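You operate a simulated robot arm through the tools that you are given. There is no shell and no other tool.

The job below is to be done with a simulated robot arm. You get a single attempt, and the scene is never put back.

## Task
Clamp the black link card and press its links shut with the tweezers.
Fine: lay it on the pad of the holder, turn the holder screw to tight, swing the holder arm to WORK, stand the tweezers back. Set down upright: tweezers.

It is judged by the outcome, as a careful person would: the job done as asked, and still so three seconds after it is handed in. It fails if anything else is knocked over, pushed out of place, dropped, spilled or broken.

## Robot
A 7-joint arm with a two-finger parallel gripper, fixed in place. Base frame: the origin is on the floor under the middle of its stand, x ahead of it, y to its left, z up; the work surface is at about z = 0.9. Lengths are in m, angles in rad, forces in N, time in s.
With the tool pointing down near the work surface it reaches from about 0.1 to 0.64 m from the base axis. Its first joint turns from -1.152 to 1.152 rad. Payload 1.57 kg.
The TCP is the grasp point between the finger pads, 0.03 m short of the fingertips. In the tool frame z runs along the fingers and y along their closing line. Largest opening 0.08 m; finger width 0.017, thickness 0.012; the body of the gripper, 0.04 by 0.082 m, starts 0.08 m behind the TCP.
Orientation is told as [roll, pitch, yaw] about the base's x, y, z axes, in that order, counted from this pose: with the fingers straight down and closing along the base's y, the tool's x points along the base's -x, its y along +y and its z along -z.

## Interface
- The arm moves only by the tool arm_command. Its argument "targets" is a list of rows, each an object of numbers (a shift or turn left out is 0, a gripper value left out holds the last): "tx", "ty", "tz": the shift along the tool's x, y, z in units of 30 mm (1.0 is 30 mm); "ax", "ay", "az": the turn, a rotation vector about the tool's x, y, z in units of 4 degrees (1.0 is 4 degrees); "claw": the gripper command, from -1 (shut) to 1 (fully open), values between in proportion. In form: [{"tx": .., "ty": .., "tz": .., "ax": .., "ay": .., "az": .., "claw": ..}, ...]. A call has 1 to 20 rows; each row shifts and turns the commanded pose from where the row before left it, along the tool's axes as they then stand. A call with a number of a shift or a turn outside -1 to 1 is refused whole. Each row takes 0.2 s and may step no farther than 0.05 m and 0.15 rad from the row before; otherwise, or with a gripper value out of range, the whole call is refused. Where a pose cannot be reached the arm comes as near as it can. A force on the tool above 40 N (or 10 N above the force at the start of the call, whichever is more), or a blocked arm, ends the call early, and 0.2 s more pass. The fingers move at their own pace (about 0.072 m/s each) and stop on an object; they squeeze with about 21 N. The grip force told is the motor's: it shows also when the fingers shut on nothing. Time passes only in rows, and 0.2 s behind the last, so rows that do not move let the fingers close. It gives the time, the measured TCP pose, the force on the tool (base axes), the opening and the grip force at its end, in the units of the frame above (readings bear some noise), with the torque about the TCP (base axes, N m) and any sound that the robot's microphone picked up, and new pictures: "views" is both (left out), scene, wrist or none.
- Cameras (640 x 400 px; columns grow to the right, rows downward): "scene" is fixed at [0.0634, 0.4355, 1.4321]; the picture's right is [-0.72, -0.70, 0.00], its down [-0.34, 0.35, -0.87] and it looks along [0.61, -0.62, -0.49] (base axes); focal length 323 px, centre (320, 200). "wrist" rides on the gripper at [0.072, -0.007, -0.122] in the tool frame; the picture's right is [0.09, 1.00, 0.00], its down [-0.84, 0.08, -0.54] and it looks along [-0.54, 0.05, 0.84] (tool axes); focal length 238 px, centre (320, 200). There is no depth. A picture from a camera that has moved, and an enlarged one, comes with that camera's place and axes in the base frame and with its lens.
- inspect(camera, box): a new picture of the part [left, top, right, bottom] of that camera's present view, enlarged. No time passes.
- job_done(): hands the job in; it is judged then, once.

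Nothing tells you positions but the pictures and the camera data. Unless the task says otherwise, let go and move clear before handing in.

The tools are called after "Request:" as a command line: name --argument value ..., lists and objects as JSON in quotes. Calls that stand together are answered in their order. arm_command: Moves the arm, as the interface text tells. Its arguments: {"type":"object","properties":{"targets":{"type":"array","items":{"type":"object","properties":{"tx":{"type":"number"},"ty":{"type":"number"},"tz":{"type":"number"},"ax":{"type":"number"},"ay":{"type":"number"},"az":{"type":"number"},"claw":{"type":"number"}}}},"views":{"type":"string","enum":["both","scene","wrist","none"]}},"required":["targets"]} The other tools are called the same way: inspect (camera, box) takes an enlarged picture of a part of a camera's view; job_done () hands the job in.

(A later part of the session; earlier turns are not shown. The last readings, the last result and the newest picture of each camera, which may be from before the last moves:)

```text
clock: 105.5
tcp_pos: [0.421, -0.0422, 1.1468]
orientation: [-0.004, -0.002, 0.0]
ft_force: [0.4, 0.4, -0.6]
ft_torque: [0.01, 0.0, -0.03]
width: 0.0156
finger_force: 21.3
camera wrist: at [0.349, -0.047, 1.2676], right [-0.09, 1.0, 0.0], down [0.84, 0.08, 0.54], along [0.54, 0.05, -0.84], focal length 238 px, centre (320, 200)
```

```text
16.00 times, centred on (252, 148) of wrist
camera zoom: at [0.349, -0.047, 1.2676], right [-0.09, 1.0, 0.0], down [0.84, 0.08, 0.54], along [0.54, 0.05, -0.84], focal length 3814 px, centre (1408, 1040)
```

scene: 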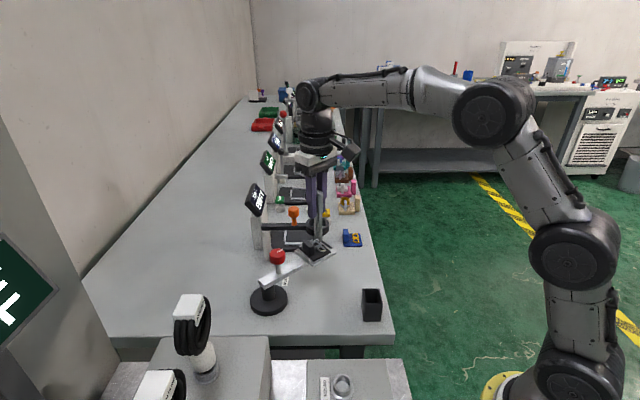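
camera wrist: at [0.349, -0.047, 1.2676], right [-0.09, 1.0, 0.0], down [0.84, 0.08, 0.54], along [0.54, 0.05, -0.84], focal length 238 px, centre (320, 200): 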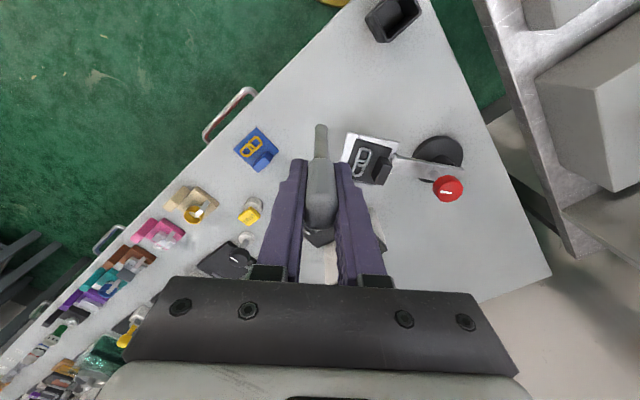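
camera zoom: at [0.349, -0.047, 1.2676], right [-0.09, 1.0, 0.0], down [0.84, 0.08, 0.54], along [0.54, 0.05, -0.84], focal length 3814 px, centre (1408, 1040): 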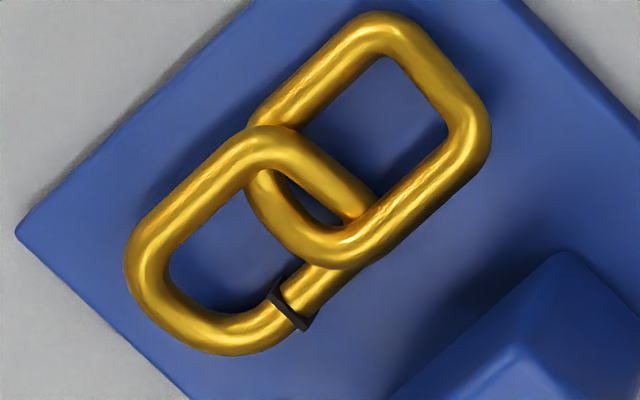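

The gap band is still visible (the untouched blue card looks the same), so the press must land on the gap itself, near (0.4835, 0.0233). My first press was about 1 cm off, so I'll position the tip midpoint over the gap and press again.

Request:
arm_command --targets '[{"tx": -0.7, "ty": 0.7}, {"tx": -0.7, "ty": 0.7}, {"tx": -0.7, "ty": 0.7}, {"tx": -0.07, "ty": 0.117}, {"tz": 0.8}, {"tz": 0.8}, {"tz": 0.4}, {}]' --views "wrist"

Request:
inspect --camera "wrist" --box '[280, 80, 360, 180]'

Request:
inspect --camera "scene" --box '[310, 215, 350, 265]'

```text
clock: 107.3
tcp_pos: [0.4855, 0.026, 1.0859]
orientation: [-0.003, -0.001, -0.002]
ft_force: [0.3, -0.3, -1.6]
ft_torque: [0.01, 0.0, -0.01]
width: 0.0158
finger_force: 21.1
camera wrist: at [0.4137, 0.0204, 1.207], right [-0.09, 1.0, 0.0], down [0.84, 0.08, 0.54], along [0.54, 0.05, -0.84], focal length 238 px, centre (320, 200)
```

wrist: 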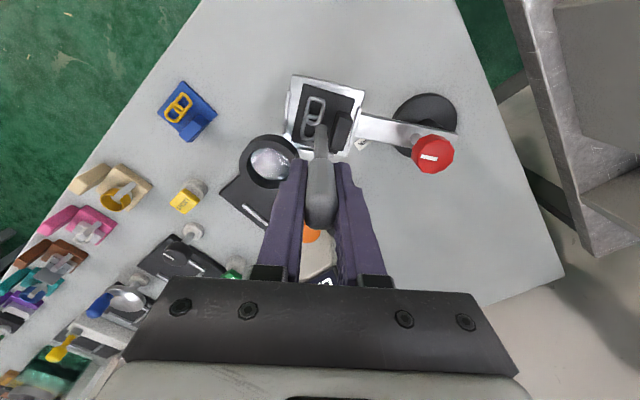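

```text
4.00 times, centred on (320, 130) of wrist
camera zoom: at [0.4137, 0.0204, 1.207], right [-0.09, 1.0, 0.0], down [0.84, 0.08, 0.54], along [0.54, 0.05, -0.84], focal length 953 px, centre (320, 480)
```

zoom: 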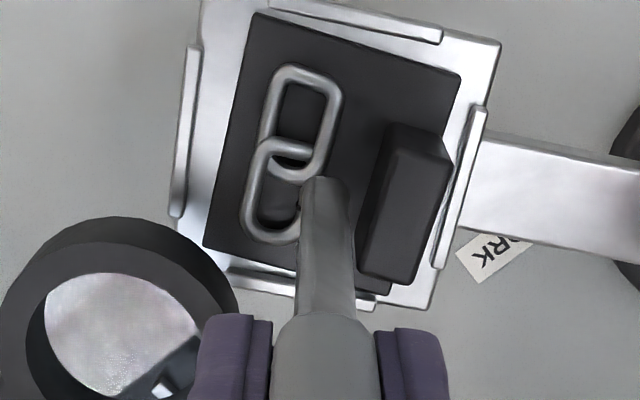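

```text
8.00 times, centred on (330, 240) of scene
camera zoom: at [0.0634, 0.4355, 1.4321], right [-0.72, -0.7, 0.0], down [-0.34, 0.35, -0.87], along [0.61, -0.62, -0.49], focal length 2587 px, centre (240, -120)
```

zoom: 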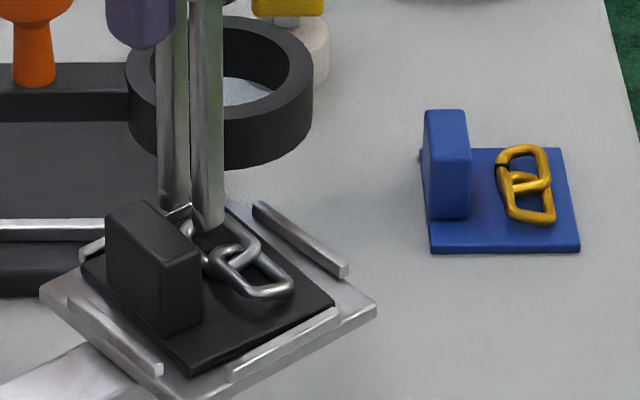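

Request:
arm_command --targets '[{"ty": -0.093}, {"tz": 0.2}, {"tz": 0.12}, {"tz": 0.06}, {}]' --views "wrist"

Request:
inspect --camera "wrist" --box '[280, 80, 360, 180]'

Request:
inspect --camera "scene" --box '[310, 215, 350, 265]'

```text
clock: 108.5
tcp_pos: [0.4852, 0.0222, 1.0754]
orientation: [-0.002, -0.003, 0.0]
ft_force: [-0.1, 0.2, -0.7]
ft_torque: [0.0, 0.0, -0.03]
width: 0.0156
finger_force: 21.3
camera wrist: at [0.4134, 0.0166, 1.1961], right [-0.09, 1.0, 0.0], down [0.84, 0.08, 0.54], along [0.54, 0.05, -0.84], focal length 238 px, centre (320, 200)
```

wrist: 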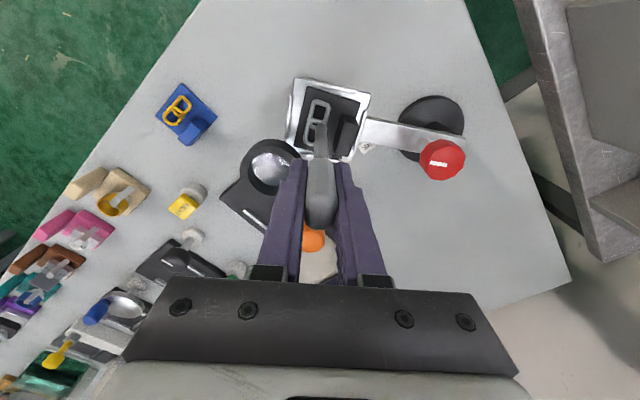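

```text
4.00 times, centred on (320, 130) of wrist
camera zoom: at [0.4134, 0.0166, 1.1961], right [-0.09, 1.0, 0.0], down [0.84, 0.08, 0.54], along [0.54, 0.05, -0.84], focal length 953 px, centre (320, 480)
```

zoom: 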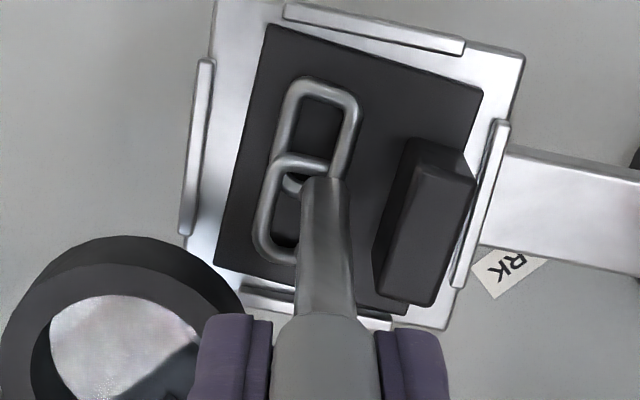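

```text
8.00 times, centred on (330, 240) of scene
camera zoom: at [0.0634, 0.4355, 1.4321], right [-0.72, -0.7, 0.0], down [-0.34, 0.35, -0.87], along [0.61, -0.62, -0.49], focal length 2587 px, centre (240, -120)
```

zoom: 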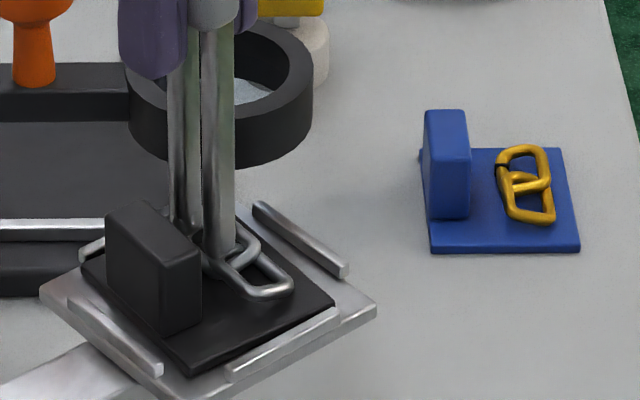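

Request:
arm_command --targets '[{"tz": 0.06}, {"tz": 0.05}, {}]' --views "none"

Request:
inspect --camera "scene" --box '[310, 215, 350, 265]'

```text
clock: 109.3
tcp_pos: [0.4849, 0.0225, 1.0741]
orientation: [-0.004, -0.009, -0.001]
ft_force: [1.3, 0.2, 16.3]
ft_torque: [-0.05, 0.02, 0.02]
width: 0.0156
finger_force: 21.1
```

```text
8.00 times, centred on (330, 240) of scene
camera zoom: at [0.0632, 0.4355, 1.4322], right [-0.72, -0.7, 0.0], down [-0.34, 0.35, -0.87], along [0.61, -0.62, -0.49], focal length 2587 px, centre (240, -120)
```

zoom: 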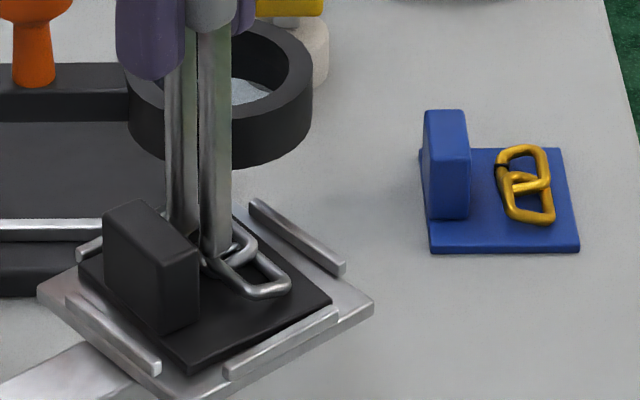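

Firm contact at 16 N with the tips around the gap. I'll hold briefly, then lift and check.

Request:
arm_command --targets '[{}, {}, {}, {}]' --views "none"

Request:
arm_command --targets '[{"tz": -0.1}, {"tz": -0.5}, {"tz": -1}, {"tz": -0.8}, {"tx": 1, "ty": -0.7}, {"tx": 1, "ty": -0.7}, {"ty": -0.7}, {}]' --views "wrist"

Request:
inspect --camera "wrist" --box '[340, 135, 400, 190]'

```text
clock: 110.3
tcp_pos: [0.484, 0.0221, 1.0724]
orientation: [-0.001, -0.005, 0.0]
ft_force: [1.3, 0.2, 17.1]
ft_torque: [-0.02, 0.02, 0.03]
width: 0.0156
finger_force: 20.8
```

```text
clock: 112.2
tcp_pos: [0.4245, -0.0425, 1.1423]
orientation: [-0.002, -0.001, -0.001]
ft_force: [-0.2, -0.1, 0.1]
ft_torque: [-0.01, 0.01, 0.0]
width: 0.0155
finger_force: 20.9
camera wrist: at [0.3528, -0.047, 1.2642], right [-0.09, 1.0, 0.0], down [0.84, 0.08, 0.54], along [0.54, 0.05, -0.84], focal length 238 px, centre (320, 200)
```

wrist: 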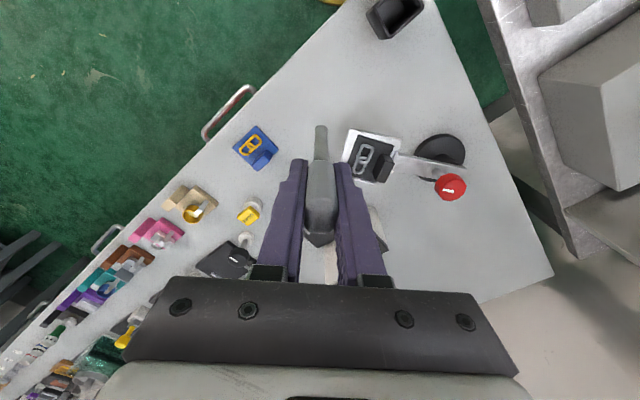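

```text
7.27 times, centred on (370, 162) of wrist
camera zoom: at [0.3528, -0.047, 1.2642], right [-0.09, 1.0, 0.0], down [0.84, 0.08, 0.54], along [0.54, 0.05, -0.84], focal length 1734 px, centre (-44, 473)
```

zoom: 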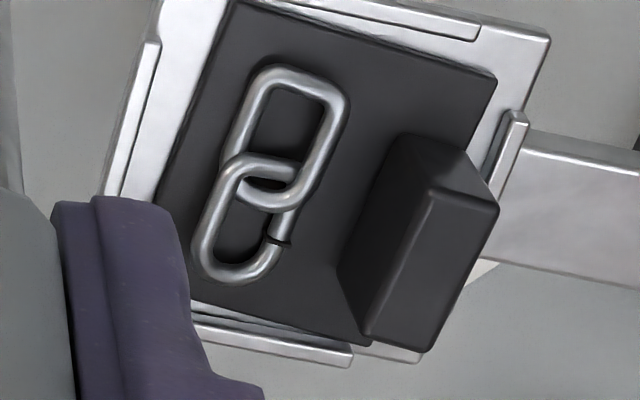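

Request:
inspect --camera "wrist" --box '[350, 155, 378, 175]'

Request:
inspect --camera "scene" --box '[250, 225, 370, 325]'

Request:
inspect --camera "wrist" --box '[300, 115, 345, 250]'

```text
16.00 times, centred on (364, 165) of wrist
camera zoom: at [0.3528, -0.047, 1.2642], right [-0.09, 1.0, 0.0], down [0.84, 0.08, 0.54], along [0.54, 0.05, -0.84], focal length 3814 px, centre (-384, 760)
```

zoom: 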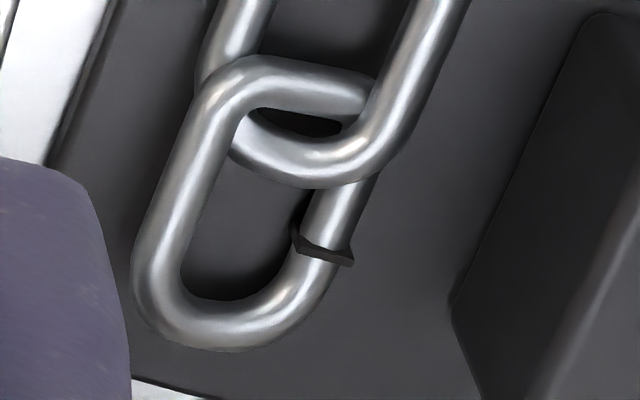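

```text
4.00 times, centred on (310, 275) of scene
camera zoom: at [0.0634, 0.4355, 1.4321], right [-0.72, -0.7, 0.0], down [-0.34, 0.35, -0.87], along [0.61, -0.62, -0.49], focal length 1293 px, centre (360, -100)
```

zoom: 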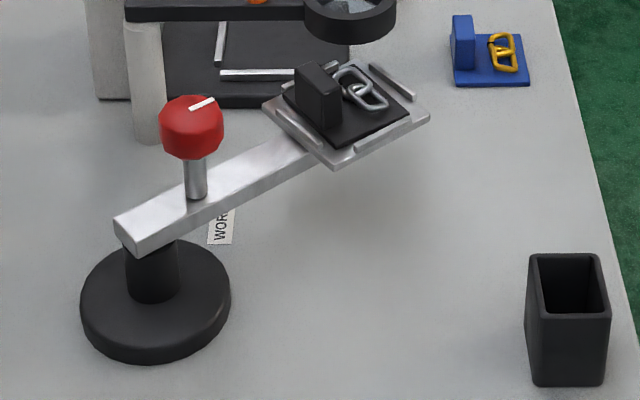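

```text
2.96 times, centred on (322, 182) of wrist
camera zoom: at [0.3528, -0.047, 1.2642], right [-0.09, 1.0, 0.0], down [0.84, 0.08, 0.54], along [0.54, 0.05, -0.84], focal length 706 px, centre (313, 252)
```

zoom: 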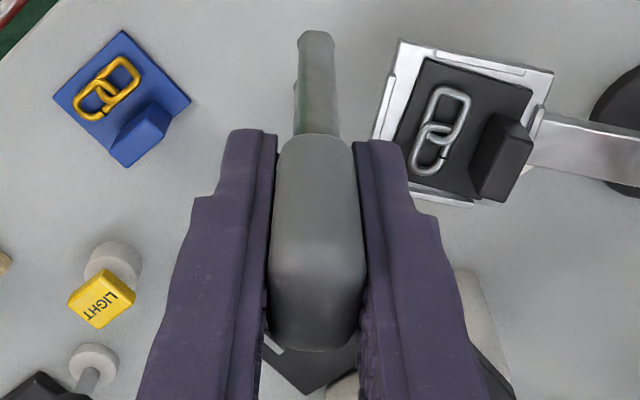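

The gap band still shows. Before trying again I'll check whether the arm drifted off the WORK stop while I pressed.

Request:
inspect --camera "scene" --box '[250, 200, 370, 310]'

Request:
inspect --camera "wrist" --box '[340, 110, 480, 220]'

```text
3.64 times, centred on (310, 255) of scene
camera zoom: at [0.0634, 0.4355, 1.4321], right [-0.72, -0.7, 0.0], down [-0.34, 0.35, -0.87], along [0.61, -0.62, -0.49], focal length 1176 px, centre (356, 0)
```

zoom: 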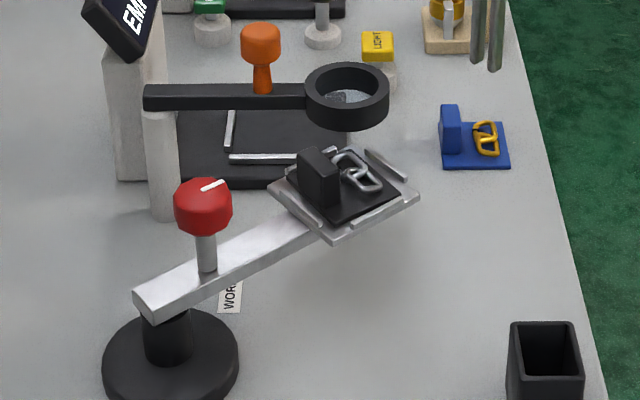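

```text
3.64 times, centred on (410, 165) of wrist
camera zoom: at [0.3528, -0.047, 1.2642], right [-0.09, 1.0, 0.0], down [0.84, 0.08, 0.54], along [0.54, 0.05, -0.84], focal length 867 px, centre (-7, 327)
```

zoom: 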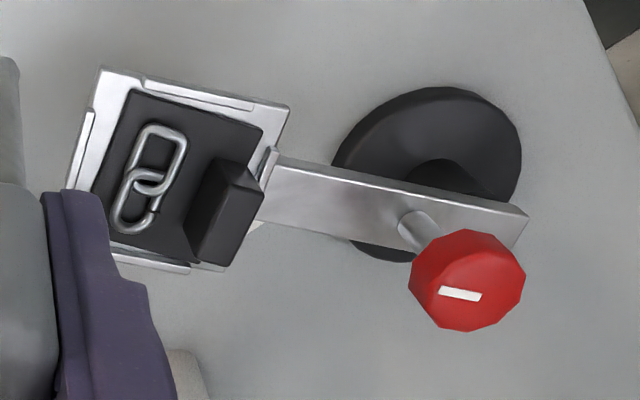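

The arm drifted about 2° off the stop while pressing. I'll rotate the tweezers to about +78° so the prongs can straddle the gapped wire, then use the prongs' side to nudge the bar gently back to the stop.

Request:
arm_command --targets '[{"az": -1}, {"az": -1}, {"az": -1}, {"az": -1}, {"az": -1}, {"az": -1}, {"az": -1}, {"az": -1}, {"az": -1}, {"az": -1}, {"az": -1}, {"az": -1}, {"az": -1}, {"az": -1}, {"az": -1}, {"az": -1}, {"az": -1}, {"az": -1}, {"az": -1}, {"az": -0.5}]' --views "none"

Request:
arm_command --targets '[{"tx": -1, "ty": -0.03}, {"tx": -1, "ty": -0.03}, {"tx": -1, "ty": -0.03}, {"tx": -1, "ty": -0.03}, {"tx": -0.1}, {}, {}]' --views "both"

Request:
inspect --camera "wrist" --box '[230, 60, 410, 230]'

```text
clock: 116.3
tcp_pos: [0.4246, -0.0405, 1.1428]
orientation: [-0.001, 0.002, 1.361]
ft_force: [0.6, 0.5, -0.5]
ft_torque: [0.01, -0.03, 0.01]
width: 0.0157
finger_force: 20.9
```

```text
clock: 118.0
tcp_pos: [0.454, 0.0793, 1.1439]
orientation: [-0.002, 0.004, 1.361]
ft_force: [0.3, 0.2, -0.8]
ft_torque: [0.0, -0.01, -0.04]
width: 0.0155
finger_force: 21.0
camera wrist: at [0.4465, 0.0086, 1.2649], right [-0.99, 0.12, 0.0], down [0.1, 0.84, 0.54], along [0.07, 0.54, -0.84], focal length 238 px, centre (320, 200)
```

scene: 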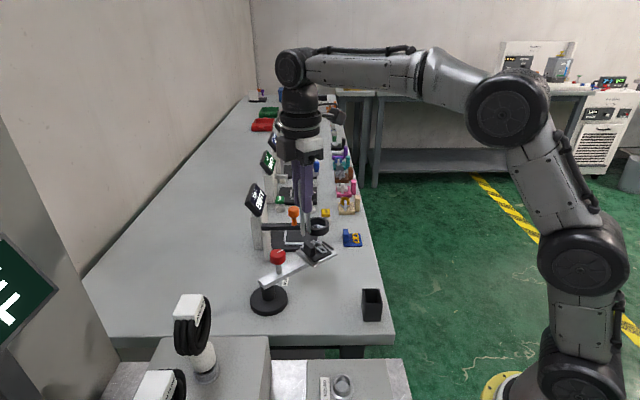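
wrist: 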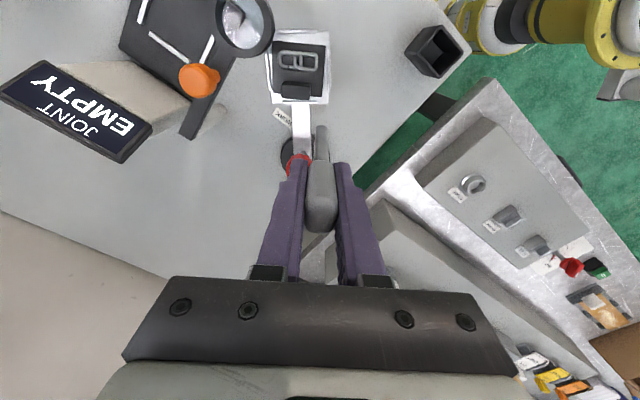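

```text
2.35 times, centred on (320, 145) of wrist
camera zoom: at [0.4465, 0.0086, 1.2649], right [-0.99, 0.12, 0.0], down [0.1, 0.84, 0.54], along [0.07, 0.54, -0.84], focal length 561 px, centre (320, 329)
```

zoom: 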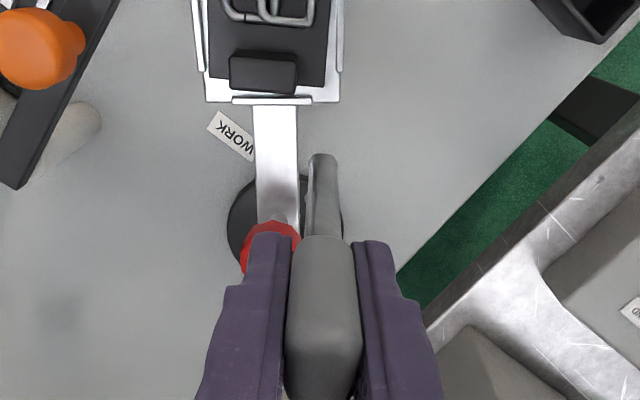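

Request:
arm_command --targets '[{"tx": -0.12, "tz": 0.8}, {"tz": 0.9}, {"tz": 0.9}, {"tz": 0.5}, {}]' --views "wrist"

Request:
inspect --camera "wrist" --box '[250, 70, 390, 220]'

Request:
inspect --camera "scene" --box '[250, 200, 370, 310]'

```text
clock: 119.2
tcp_pos: [0.4543, 0.0814, 1.0481]
orientation: [-0.003, 0.0, 1.36]
ft_force: [-0.1, 0.6, -0.6]
ft_torque: [-0.04, -0.02, 0.02]
width: 0.0152
finger_force: 20.7
camera wrist: at [0.4459, 0.011, 1.1704], right [-0.99, 0.12, 0.0], down [0.1, 0.84, 0.54], along [0.07, 0.54, -0.84], focal length 238 px, centre (320, 200)
```

wrist: 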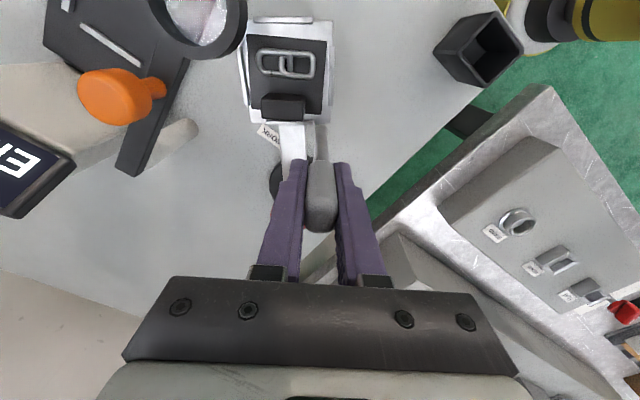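

```text
2.67 times, centred on (320, 145) of wrist
camera zoom: at [0.4459, 0.011, 1.1704], right [-0.99, 0.12, 0.0], down [0.1, 0.84, 0.54], along [0.07, 0.54, -0.84], focal length 636 px, centre (320, 347)
```

zoom: 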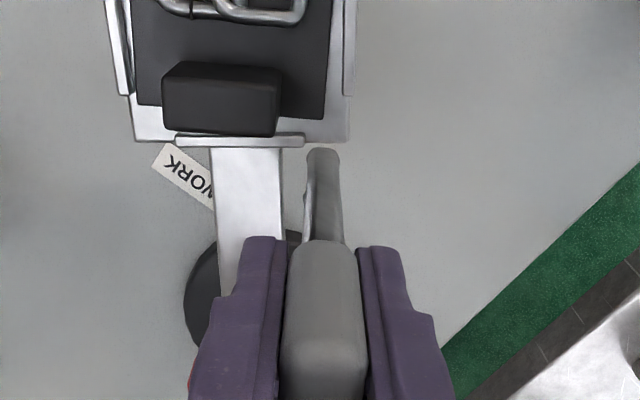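

```text
3.64 times, centred on (310, 255) of scene
camera zoom: at [0.0634, 0.4355, 1.4321], right [-0.72, -0.7, 0.0], down [-0.34, 0.35, -0.87], along [0.61, -0.62, -0.49], focal length 1176 px, centre (356, 0)
```

zoom: 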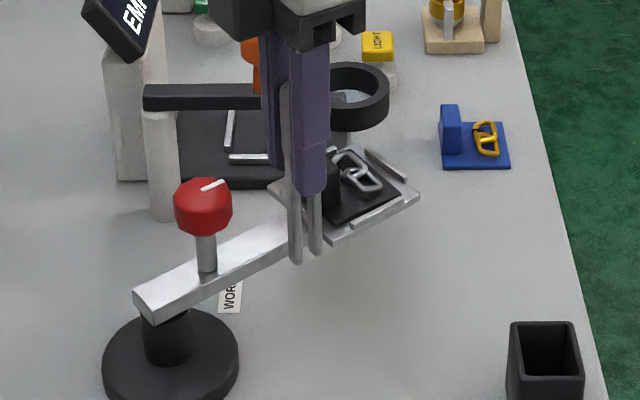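

Request:
arm_command --targets '[{"ty": -0.1}, {"ty": -0.1}, {"ty": -0.08}, {"ty": -0.06}, {}]' --views "none"

Request:
inspect --camera "wrist" --box '[250, 70, 390, 220]'

```text
clock: 120.3
tcp_pos: [0.4634, 0.0796, 1.0499]
orientation: [0.0, 0.003, 1.361]
ft_force: [-10.0, -0.1, 1.8]
ft_torque: [0.04, 0.83, 0.05]
width: 0.0158
finger_force: 20.6
```

```text
2.67 times, centred on (320, 145) of wrist
camera zoom: at [0.4564, 0.0094, 1.1711], right [-0.99, 0.12, 0.0], down [0.1, 0.84, 0.54], along [0.06, 0.54, -0.84], focal length 636 px, centre (320, 347)
```

zoom: 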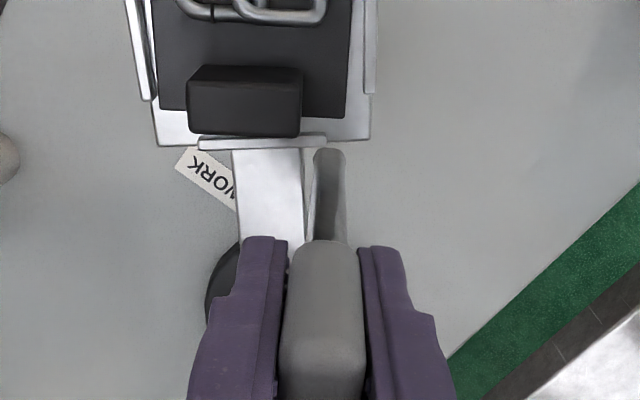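

The bar is at the same hard stop again (10 N right on contact). I'll back off, rise, and look at the gap from this orientation.

Request:
arm_command --targets '[{"ty": 0.15}, {"ty": 0.2}, {"tz": -0.8}, {"tz": -1}, {"tz": -1}, {"tx": 0.9, "ty": 0.3}, {"tx": 0.9, "ty": 0.3}, {}]' --views "wrist"

Request:
inspect --camera "wrist" --box '[250, 70, 350, 200]'

```text
clock: 122.2
tcp_pos: [0.425, 0.0356, 1.1326]
orientation: [-0.002, 0.002, 1.361]
ft_force: [-0.2, -0.3, -0.9]
ft_torque: [-0.03, -0.02, 0.04]
width: 0.0155
finger_force: 21.0
camera wrist: at [0.4173, -0.0361, 1.2552], right [-0.99, 0.12, 0.0], down [0.1, 0.84, 0.54], along [0.07, 0.54, -0.84], focal length 238 px, centre (320, 200)
```

wrist: 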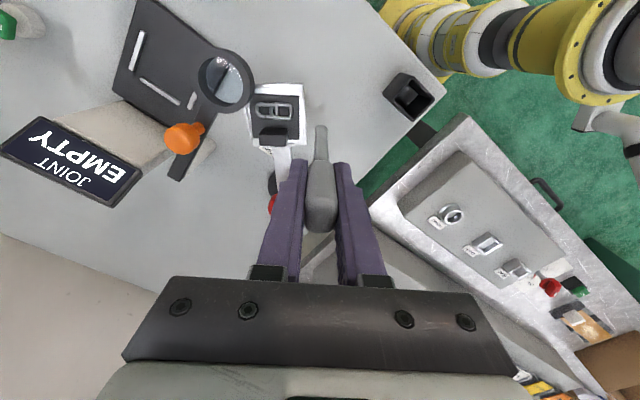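

```text
3.08 times, centred on (300, 135) of wrist
camera zoom: at [0.4173, -0.0361, 1.2552], right [-0.99, 0.12, 0.0], down [0.1, 0.84, 0.54], along [0.07, 0.54, -0.84], focal length 733 px, centre (382, 400)
```

zoom: 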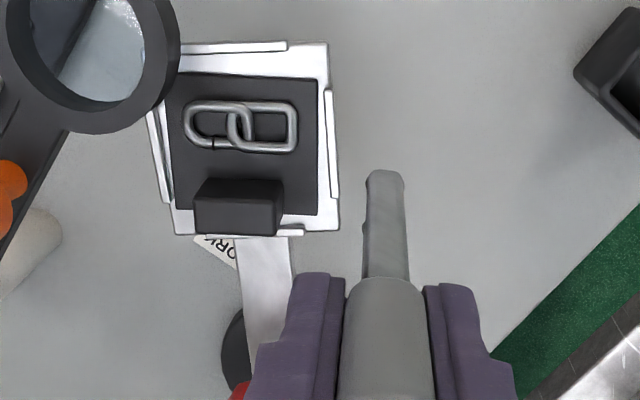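

Request:
inspect --camera "wrist" --box '[252, 95, 282, 125]'

Request:
inspect --camera "wrist" --box '[200, 40, 290, 110]'

```text
13.33 times, centred on (267, 110) of wrist
camera zoom: at [0.4173, -0.0361, 1.2552], right [-0.99, 0.12, 0.0], down [0.1, 0.84, 0.54], along [0.07, 0.54, -0.84], focal length 3178 px, centre (1027, 1400)
```

zoom: 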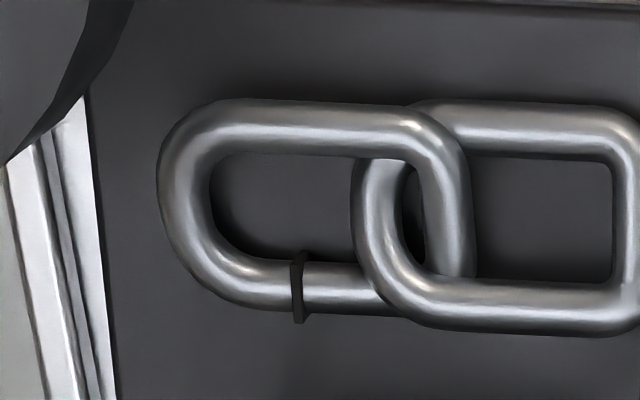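

```text
5.71 times, centred on (245, 75) of wrist
camera zoom: at [0.4173, -0.0361, 1.2552], right [-0.99, 0.12, 0.0], down [0.1, 0.84, 0.54], along [0.07, 0.54, -0.84], focal length 1362 px, centre (749, 914)
```

zoom: 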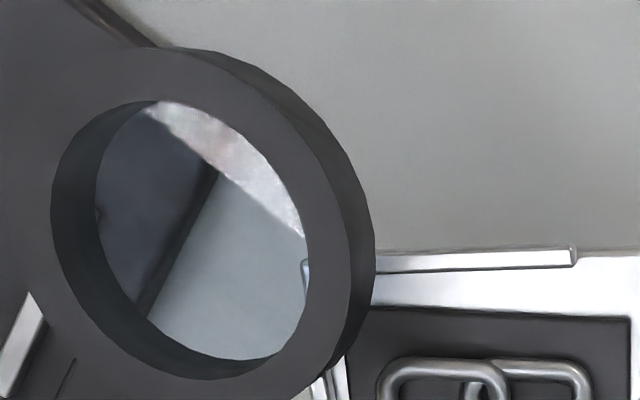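

From here I can see the geometry: the link hole is wide enough that, with the tip midpoint on the gap at (0.488, 0.023), one prong fits inside the hole and the other outside, straddling the wire right at the gap. I'll line that up.

Request:
arm_command --targets '[{"ty": -0.7, "tx": -0.04}, {"ty": -0.7, "tx": -0.04}, {"ty": -0.713, "tx": -0.032}, {"tz": 0.6}, {"tz": 0.6}, {"tz": 0.3}, {}]' --views "wrist"

Request:
inspect --camera "wrist" --box '[280, 80, 360, 180]'

Request:
inspect --camera "scene" --box '[310, 215, 350, 265]'

```text
clock: 123.8
tcp_pos: [0.4886, 0.0234, 1.089]
orientation: [-0.002, 0.0, 1.36]
ft_force: [0.1, -0.1, 0.5]
ft_torque: [0.0, 0.03, -0.05]
width: 0.0156
finger_force: 20.6
camera wrist: at [0.4808, -0.0471, 1.2109], right [-0.99, 0.12, 0.0], down [0.1, 0.84, 0.54], along [0.07, 0.54, -0.84], focal length 238 px, centre (320, 200)
```

wrist: 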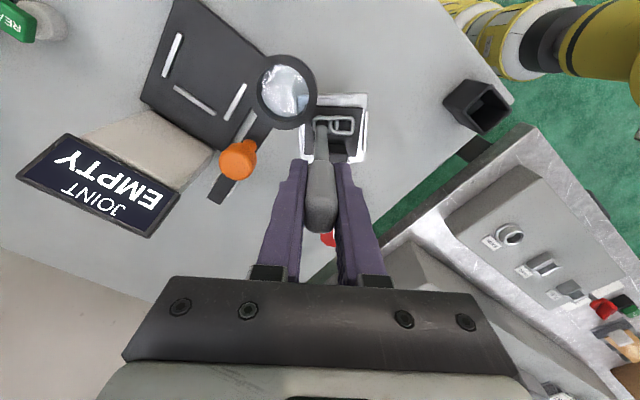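

```text
4.00 times, centred on (320, 130) of wrist
camera zoom: at [0.4808, -0.0471, 1.2109], right [-0.99, 0.12, 0.0], down [0.1, 0.84, 0.54], along [0.07, 0.54, -0.84], focal length 953 px, centre (320, 480)
```

zoom: 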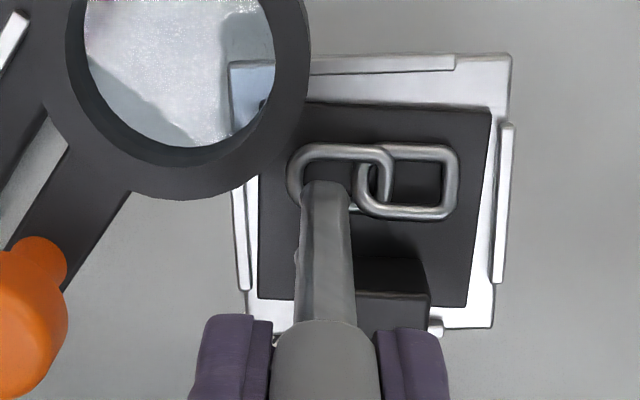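

```text
8.00 times, centred on (330, 240) of scene
camera zoom: at [0.0634, 0.4355, 1.4321], right [-0.72, -0.7, 0.0], down [-0.34, 0.35, -0.87], along [0.61, -0.62, -0.49], focal length 2587 px, centre (240, -120)
```

zoom: 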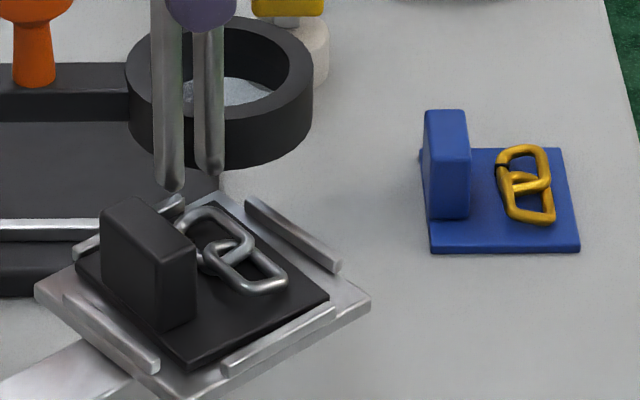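

Request:
arm_command --targets '[{"tx": -0.09}, {"tz": 0.25}, {}]' --views "wrist"

Request:
inspect --camera "wrist" --box '[290, 90, 360, 160]'

Request:
inspect --camera "scene" --box '[310, 215, 350, 265]'

```text
clock: 124.5
tcp_pos: [0.4897, 0.0253, 1.0828]
orientation: [-0.002, 0.0, 1.361]
ft_force: [0.4, 1.2, 0.3]
ft_torque: [0.0, 0.05, 0.04]
width: 0.0154
finger_force: 20.2
camera wrist: at [0.4815, -0.0449, 1.2036], right [-0.99, 0.12, 0.0], down [0.1, 0.84, 0.54], along [0.07, 0.54, -0.84], focal length 238 px, centre (320, 200)
```

wrist: 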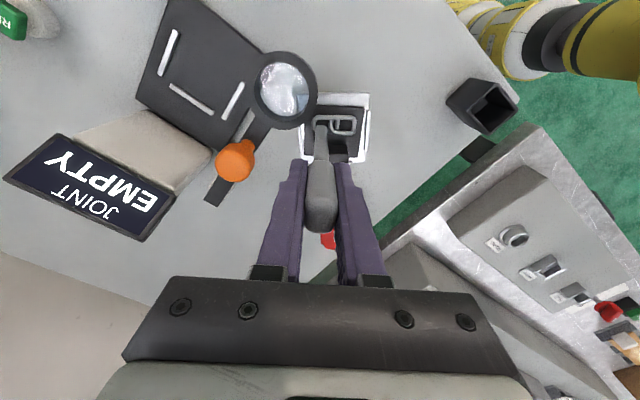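

```text
5.71 times, centred on (325, 125) of wrist
camera zoom: at [0.4815, -0.0449, 1.2036], right [-0.99, 0.12, 0.0], down [0.1, 0.84, 0.54], along [0.07, 0.54, -0.84], focal length 1362 px, centre (291, 629)
```

zoom: 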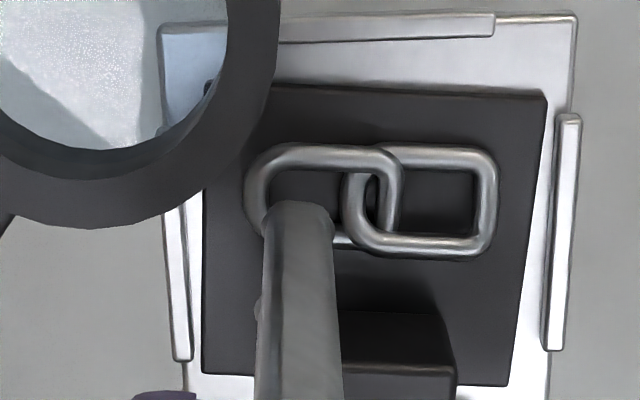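

```text
8.00 times, centred on (330, 240) of scene
camera zoom: at [0.0634, 0.4355, 1.4321], right [-0.72, -0.7, 0.0], down [-0.34, 0.35, -0.87], along [0.61, -0.62, -0.49], focal length 2587 px, centre (240, -120)
```

zoom: 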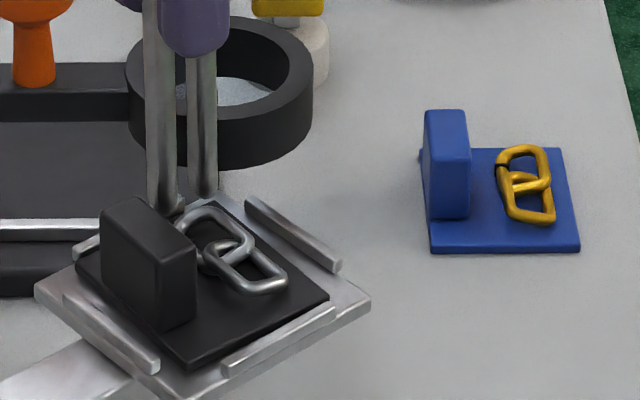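

Request:
arm_command --targets '[{"ty": 0.04}, {"tz": 0.12}, {"tz": 0.08}, {}]' --views "wrist"

Request:
inspect --camera "wrist" --box '[290, 90, 360, 160]'

Request:
inspect --camera "scene" --box '[310, 215, 350, 265]'

```text
clock: 125.5
tcp_pos: [0.4879, 0.026, 1.0765]
orientation: [-0.004, 0.002, 1.362]
ft_force: [0.5, -0.5, 0.2]
ft_torque: [0.0, 0.01, 0.0]
width: 0.0157
finger_force: 21.2
camera wrist: at [0.4801, -0.0441, 1.1975], right [-0.99, 0.12, 0.0], down [0.1, 0.84, 0.54], along [0.07, 0.54, -0.84], focal length 238 px, centre (320, 200)
```

wrist: 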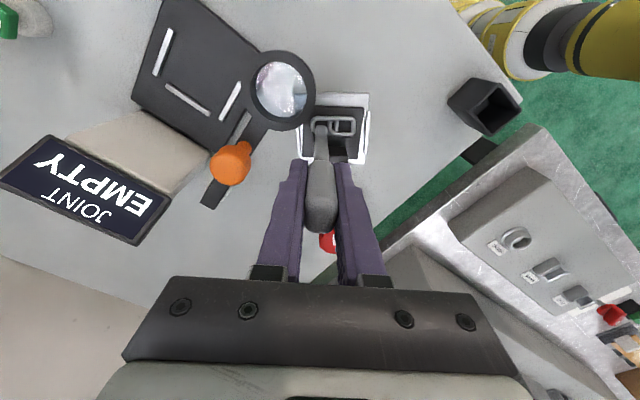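

```text
5.71 times, centred on (325, 125) of wrist
camera zoom: at [0.4801, -0.0441, 1.1975], right [-0.99, 0.12, 0.0], down [0.1, 0.84, 0.54], along [0.07, 0.54, -0.84], focal length 1362 px, centre (291, 629)
```

zoom: 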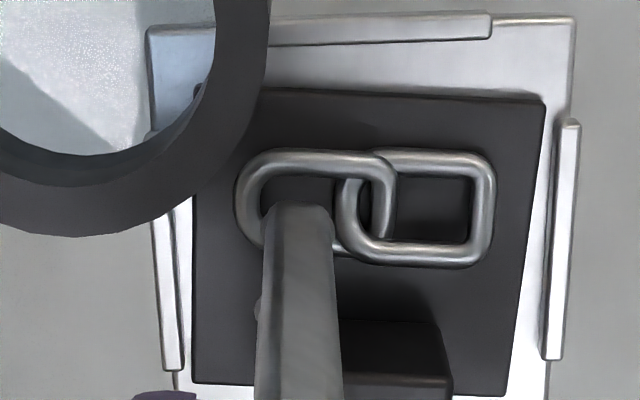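

```text
8.00 times, centred on (330, 240) of scene
camera zoom: at [0.0634, 0.4355, 1.4321], right [-0.72, -0.7, 0.0], down [-0.34, 0.35, -0.87], along [0.61, -0.62, -0.49], focal length 2587 px, centre (240, -120)
```

zoom: 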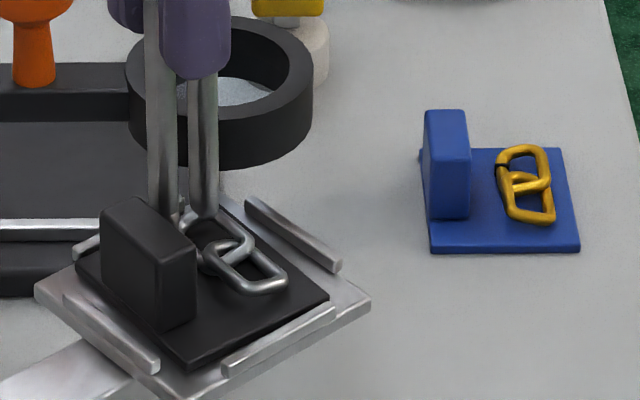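

The near prong is entering the link hole and the other is outside it. I'll lower a bit more, watching the force.

Request:
arm_command --targets '[{"tz": 0.07}, {"tz": 0.05}, {}]' --views "none"

Request:
inspect --camera "wrist" --box '[290, 90, 360, 160]'

Request:
inspect --camera "scene" --box '[310, 220, 350, 260]'

```text
clock: 126.3
tcp_pos: [0.4886, 0.0271, 1.0717]
orientation: [-0.003, 0.003, 1.361]
ft_force: [-0.1, -0.2, 0.5]
ft_torque: [0.01, 0.01, -0.04]
width: 0.0152
finger_force: 21.0
```

```text
5.71 times, centred on (325, 125) of wrist
camera zoom: at [0.4797, -0.0444, 1.1939], right [-0.99, 0.12, 0.0], down [0.1, 0.84, 0.54], along [0.07, 0.54, -0.84], focal length 1362 px, centre (291, 629)
```

zoom: 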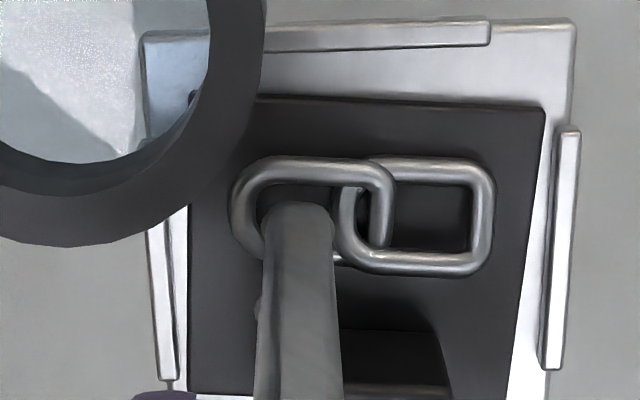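

```text
10.00 times, centred on (330, 240) of scene
camera zoom: at [0.0634, 0.4355, 1.4321], right [-0.72, -0.7, 0.0], down [-0.34, 0.35, -0.87], along [0.61, -0.62, -0.49], focal length 3233 px, centre (220, -200)
```

zoom: 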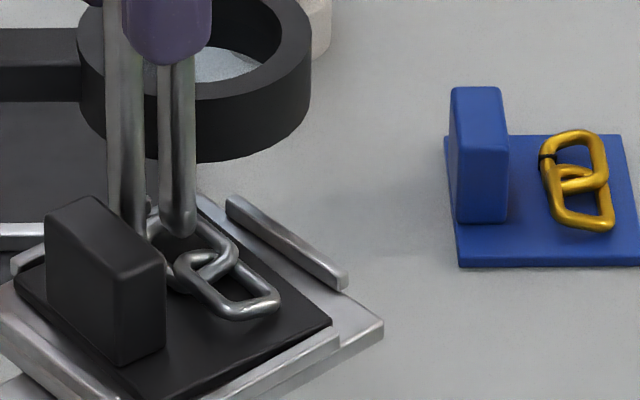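

The tips are now below the wire tops with no contact, so the prongs straddle the gapped wire. I'll continue down gently to the card.

Request:
arm_command --targets '[{"tz": 0.06}, {"tz": 0.05}, {}]' --views "none"

```text
clock: 127.2
tcp_pos: [0.4884, 0.027, 1.0703]
orientation: [-0.008, -0.001, 1.361]
ft_force: [-1.6, 1.2, 16.5]
ft_torque: [-0.07, 0.19, -0.04]
width: 0.0157
finger_force: 20.9
```

Request:
arm_command --targets '[{}, {}, {}, {}]' --views "none"

Request:
inspect --camera "wrist" --box '[290, 90, 360, 160]'

Request:
inspect --camera "scene" --box '[310, 220, 350, 260]'

```text
clock: 128.2
tcp_pos: [0.4875, 0.0273, 1.0686]
orientation: [-0.004, 0.0, 1.362]
ft_force: [0.1, 1.3, 17.7]
ft_torque: [0.0, 0.0, 0.04]
width: 0.0157
finger_force: 20.5
```

```text
5.71 times, centred on (325, 125) of wrist
camera zoom: at [0.4795, -0.0443, 1.1908], right [-0.99, 0.12, 0.0], down [0.1, 0.84, 0.54], along [0.07, 0.54, -0.84], focal length 1362 px, centre (291, 629)
```

zoom: 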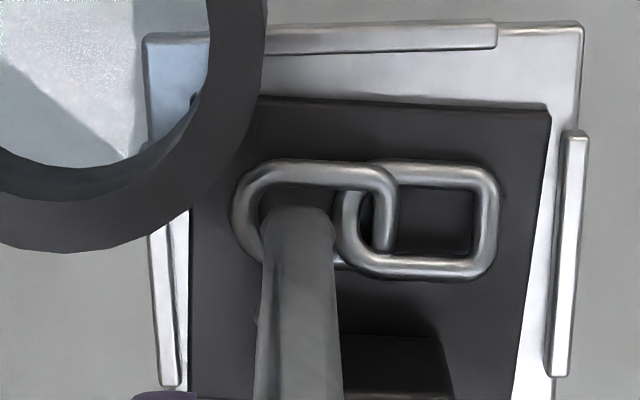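

```text
10.00 times, centred on (330, 240) of scene
camera zoom: at [0.0632, 0.4355, 1.4321], right [-0.72, -0.7, 0.0], down [-0.34, 0.35, -0.87], along [0.61, -0.62, -0.49], focal length 3233 px, centre (220, -200)
```

zoom: 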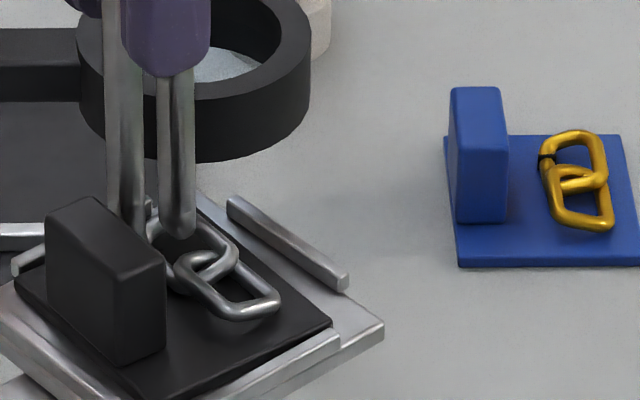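

Request:
arm_command --targets '[{"tz": -0.2}, {"tz": -0.5}, {"tz": -1}, {"tz": -0.8}, {"ty": 0.8}, {"ty": 0.8}, {"ty": 0.3}, {}]' --views "wrist"

Request:
inspect --camera "wrist" --box '[245, 100, 290, 140]'

Request:
inspect --camera "scene" --box '[250, 200, 370, 310]'

```text
clock: 129.9
tcp_pos: [0.4317, 0.0373, 1.1435]
orientation: [-0.002, 0.002, 1.361]
ft_force: [0.7, 0.0, -0.9]
ft_torque: [0.01, 0.03, 0.01]
width: 0.0155
finger_force: 20.7
camera wrist: at [0.4236, -0.0335, 1.2657], right [-0.99, 0.12, 0.0], down [0.1, 0.84, 0.54], along [0.07, 0.54, -0.84], focal length 238 px, centre (320, 200)
```

wrist: 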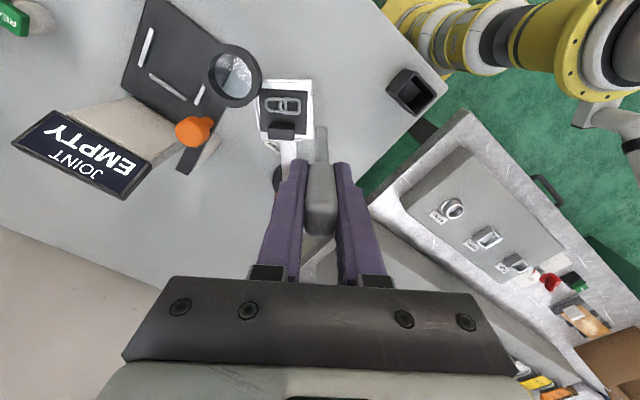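

```text
10.00 times, centred on (268, 120) of wrist
camera zoom: at [0.4236, -0.0335, 1.2657], right [-0.99, 0.12, 0.0], down [0.1, 0.84, 0.54], along [0.07, 0.54, -0.84], focal length 2384 px, centre (845, 1000)
```

zoom: 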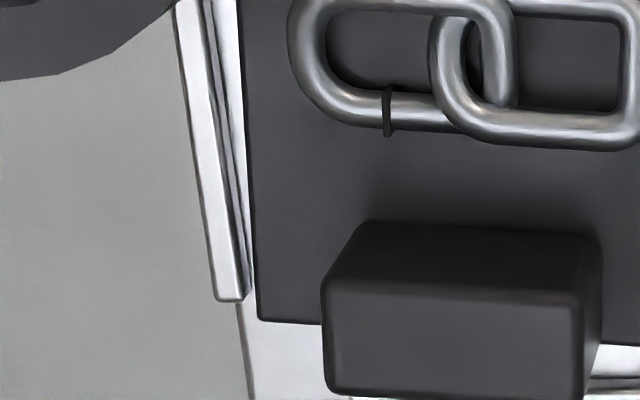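

```text
3.64 times, centred on (310, 255) of scene
camera zoom: at [0.0634, 0.4355, 1.4321], right [-0.72, -0.7, 0.0], down [-0.34, 0.35, -0.87], along [0.61, -0.62, -0.49], focal length 1176 px, centre (356, 0)
```

zoom: 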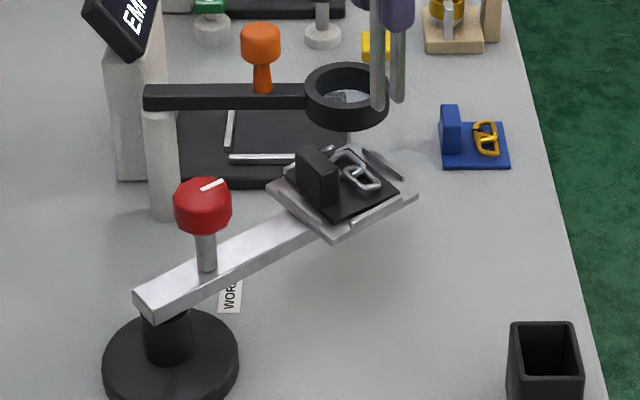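

The band remains. I'll make a longer, steadier press at the gap: prong back in the link hole, lightly dragging the arm to its WORK stop while pressing, so it can't drift. First I'll realign over the gap at (0.4854, 0.0233).

Request:
arm_command --targets '[{"ty": -0.7}, {"ty": -0.7}, {"ty": -0.438, "tx": -0.01}, {"tz": 0.7}, {"tz": 0.7}, {"tz": 0.6}, {}]' --views "wrist"

Request:
inspect --camera "wrist" --box '[290, 90, 360, 160]'

Request:
inspect --camera "scene" --box '[310, 220, 350, 260]'

```text
clock: 131.6
tcp_pos: [0.4858, 0.0259, 1.0838]
orientation: [-0.003, 0.001, 1.361]
ft_force: [-0.6, -0.1, 0.0]
ft_torque: [0.0, 0.01, 0.03]
width: 0.0157
finger_force: 20.6
camera wrist: at [0.478, -0.0435, 1.2056], right [-0.99, 0.12, 0.0], down [0.1, 0.84, 0.54], along [0.07, 0.54, -0.84], focal length 238 px, centre (320, 200)
```

wrist: 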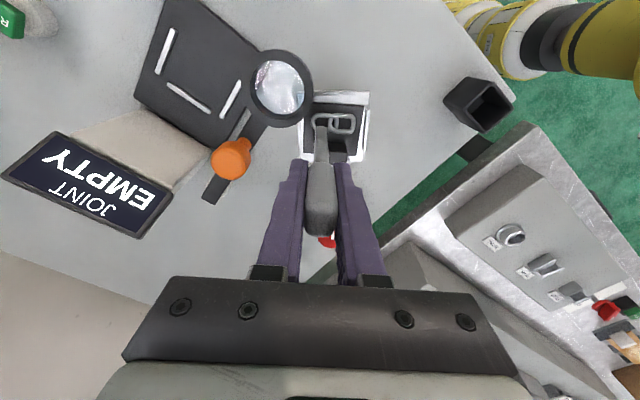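

```text
5.71 times, centred on (325, 125) of wrist
camera zoom: at [0.478, -0.0435, 1.2056], right [-0.99, 0.12, 0.0], down [0.1, 0.84, 0.54], along [0.07, 0.54, -0.84], focal length 1362 px, centre (291, 629)
```

zoom: 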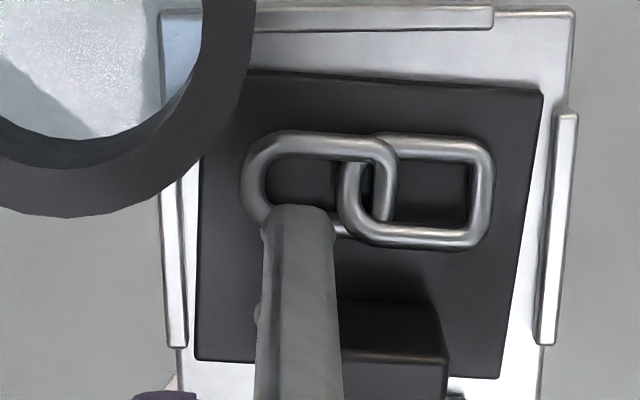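

```text
10.00 times, centred on (330, 240) of scene
camera zoom: at [0.0634, 0.4355, 1.4321], right [-0.72, -0.7, 0.0], down [-0.34, 0.35, -0.87], along [0.61, -0.62, -0.49], focal length 3233 px, centre (220, -200)
```

zoom: 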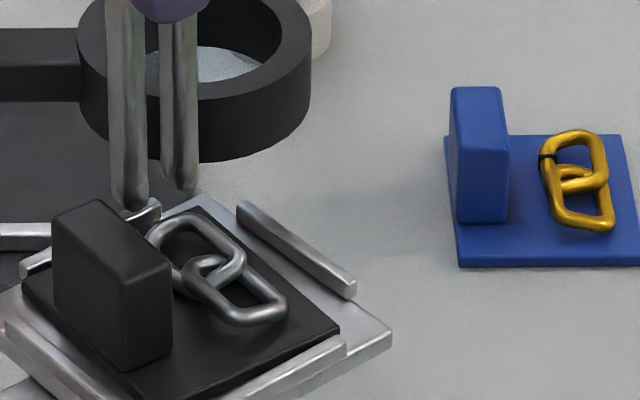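

Request:
arm_command --targets '[{"tx": 0.035, "ty": 0.025}, {"tz": 0.15}, {"tz": 0.12}, {"tz": 0.08}, {}]' --views "none"

Request:
inspect --camera "wrist" --box '[290, 90, 360, 160]'

Request:
inspect --camera "scene" --box '[310, 220, 350, 260]'

```text
clock: 132.8
tcp_pos: [0.4852, 0.0266, 1.0737]
orientation: [-0.001, 0.001, 1.362]
ft_force: [0.2, 0.1, -0.4]
ft_torque: [0.0, 0.01, -0.02]
width: 0.0155
finger_force: 20.8
```

```text
5.71 times, centred on (325, 125) of wrist
camera zoom: at [0.477, -0.0441, 1.1947], right [-0.99, 0.12, 0.0], down [0.1, 0.84, 0.54], along [0.07, 0.54, -0.84], focal length 1362 px, centre (291, 629)
```

zoom: 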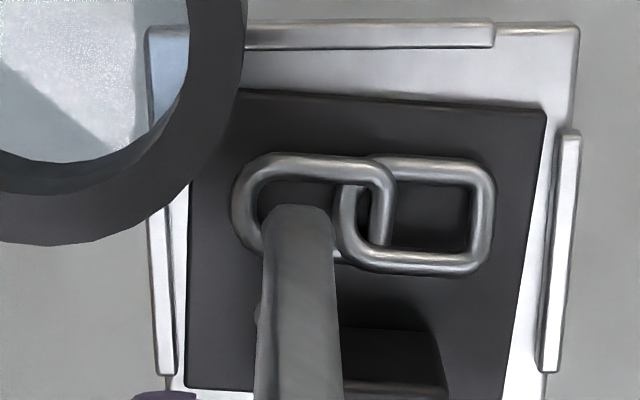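

```text
10.00 times, centred on (330, 240) of scene
camera zoom: at [0.0634, 0.4355, 1.4321], right [-0.72, -0.7, 0.0], down [-0.34, 0.35, -0.87], along [0.61, -0.62, -0.49], focal length 3233 px, centre (220, -200)
```

zoom: 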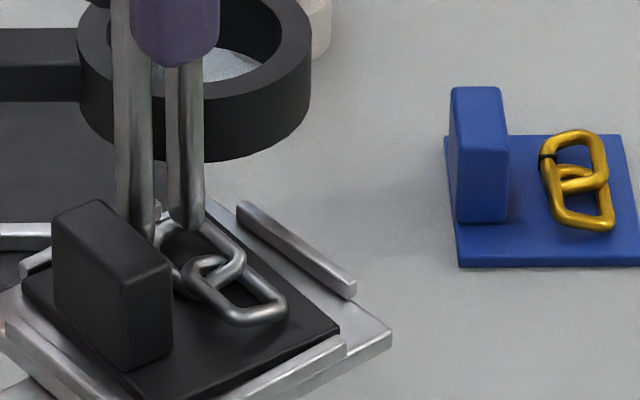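

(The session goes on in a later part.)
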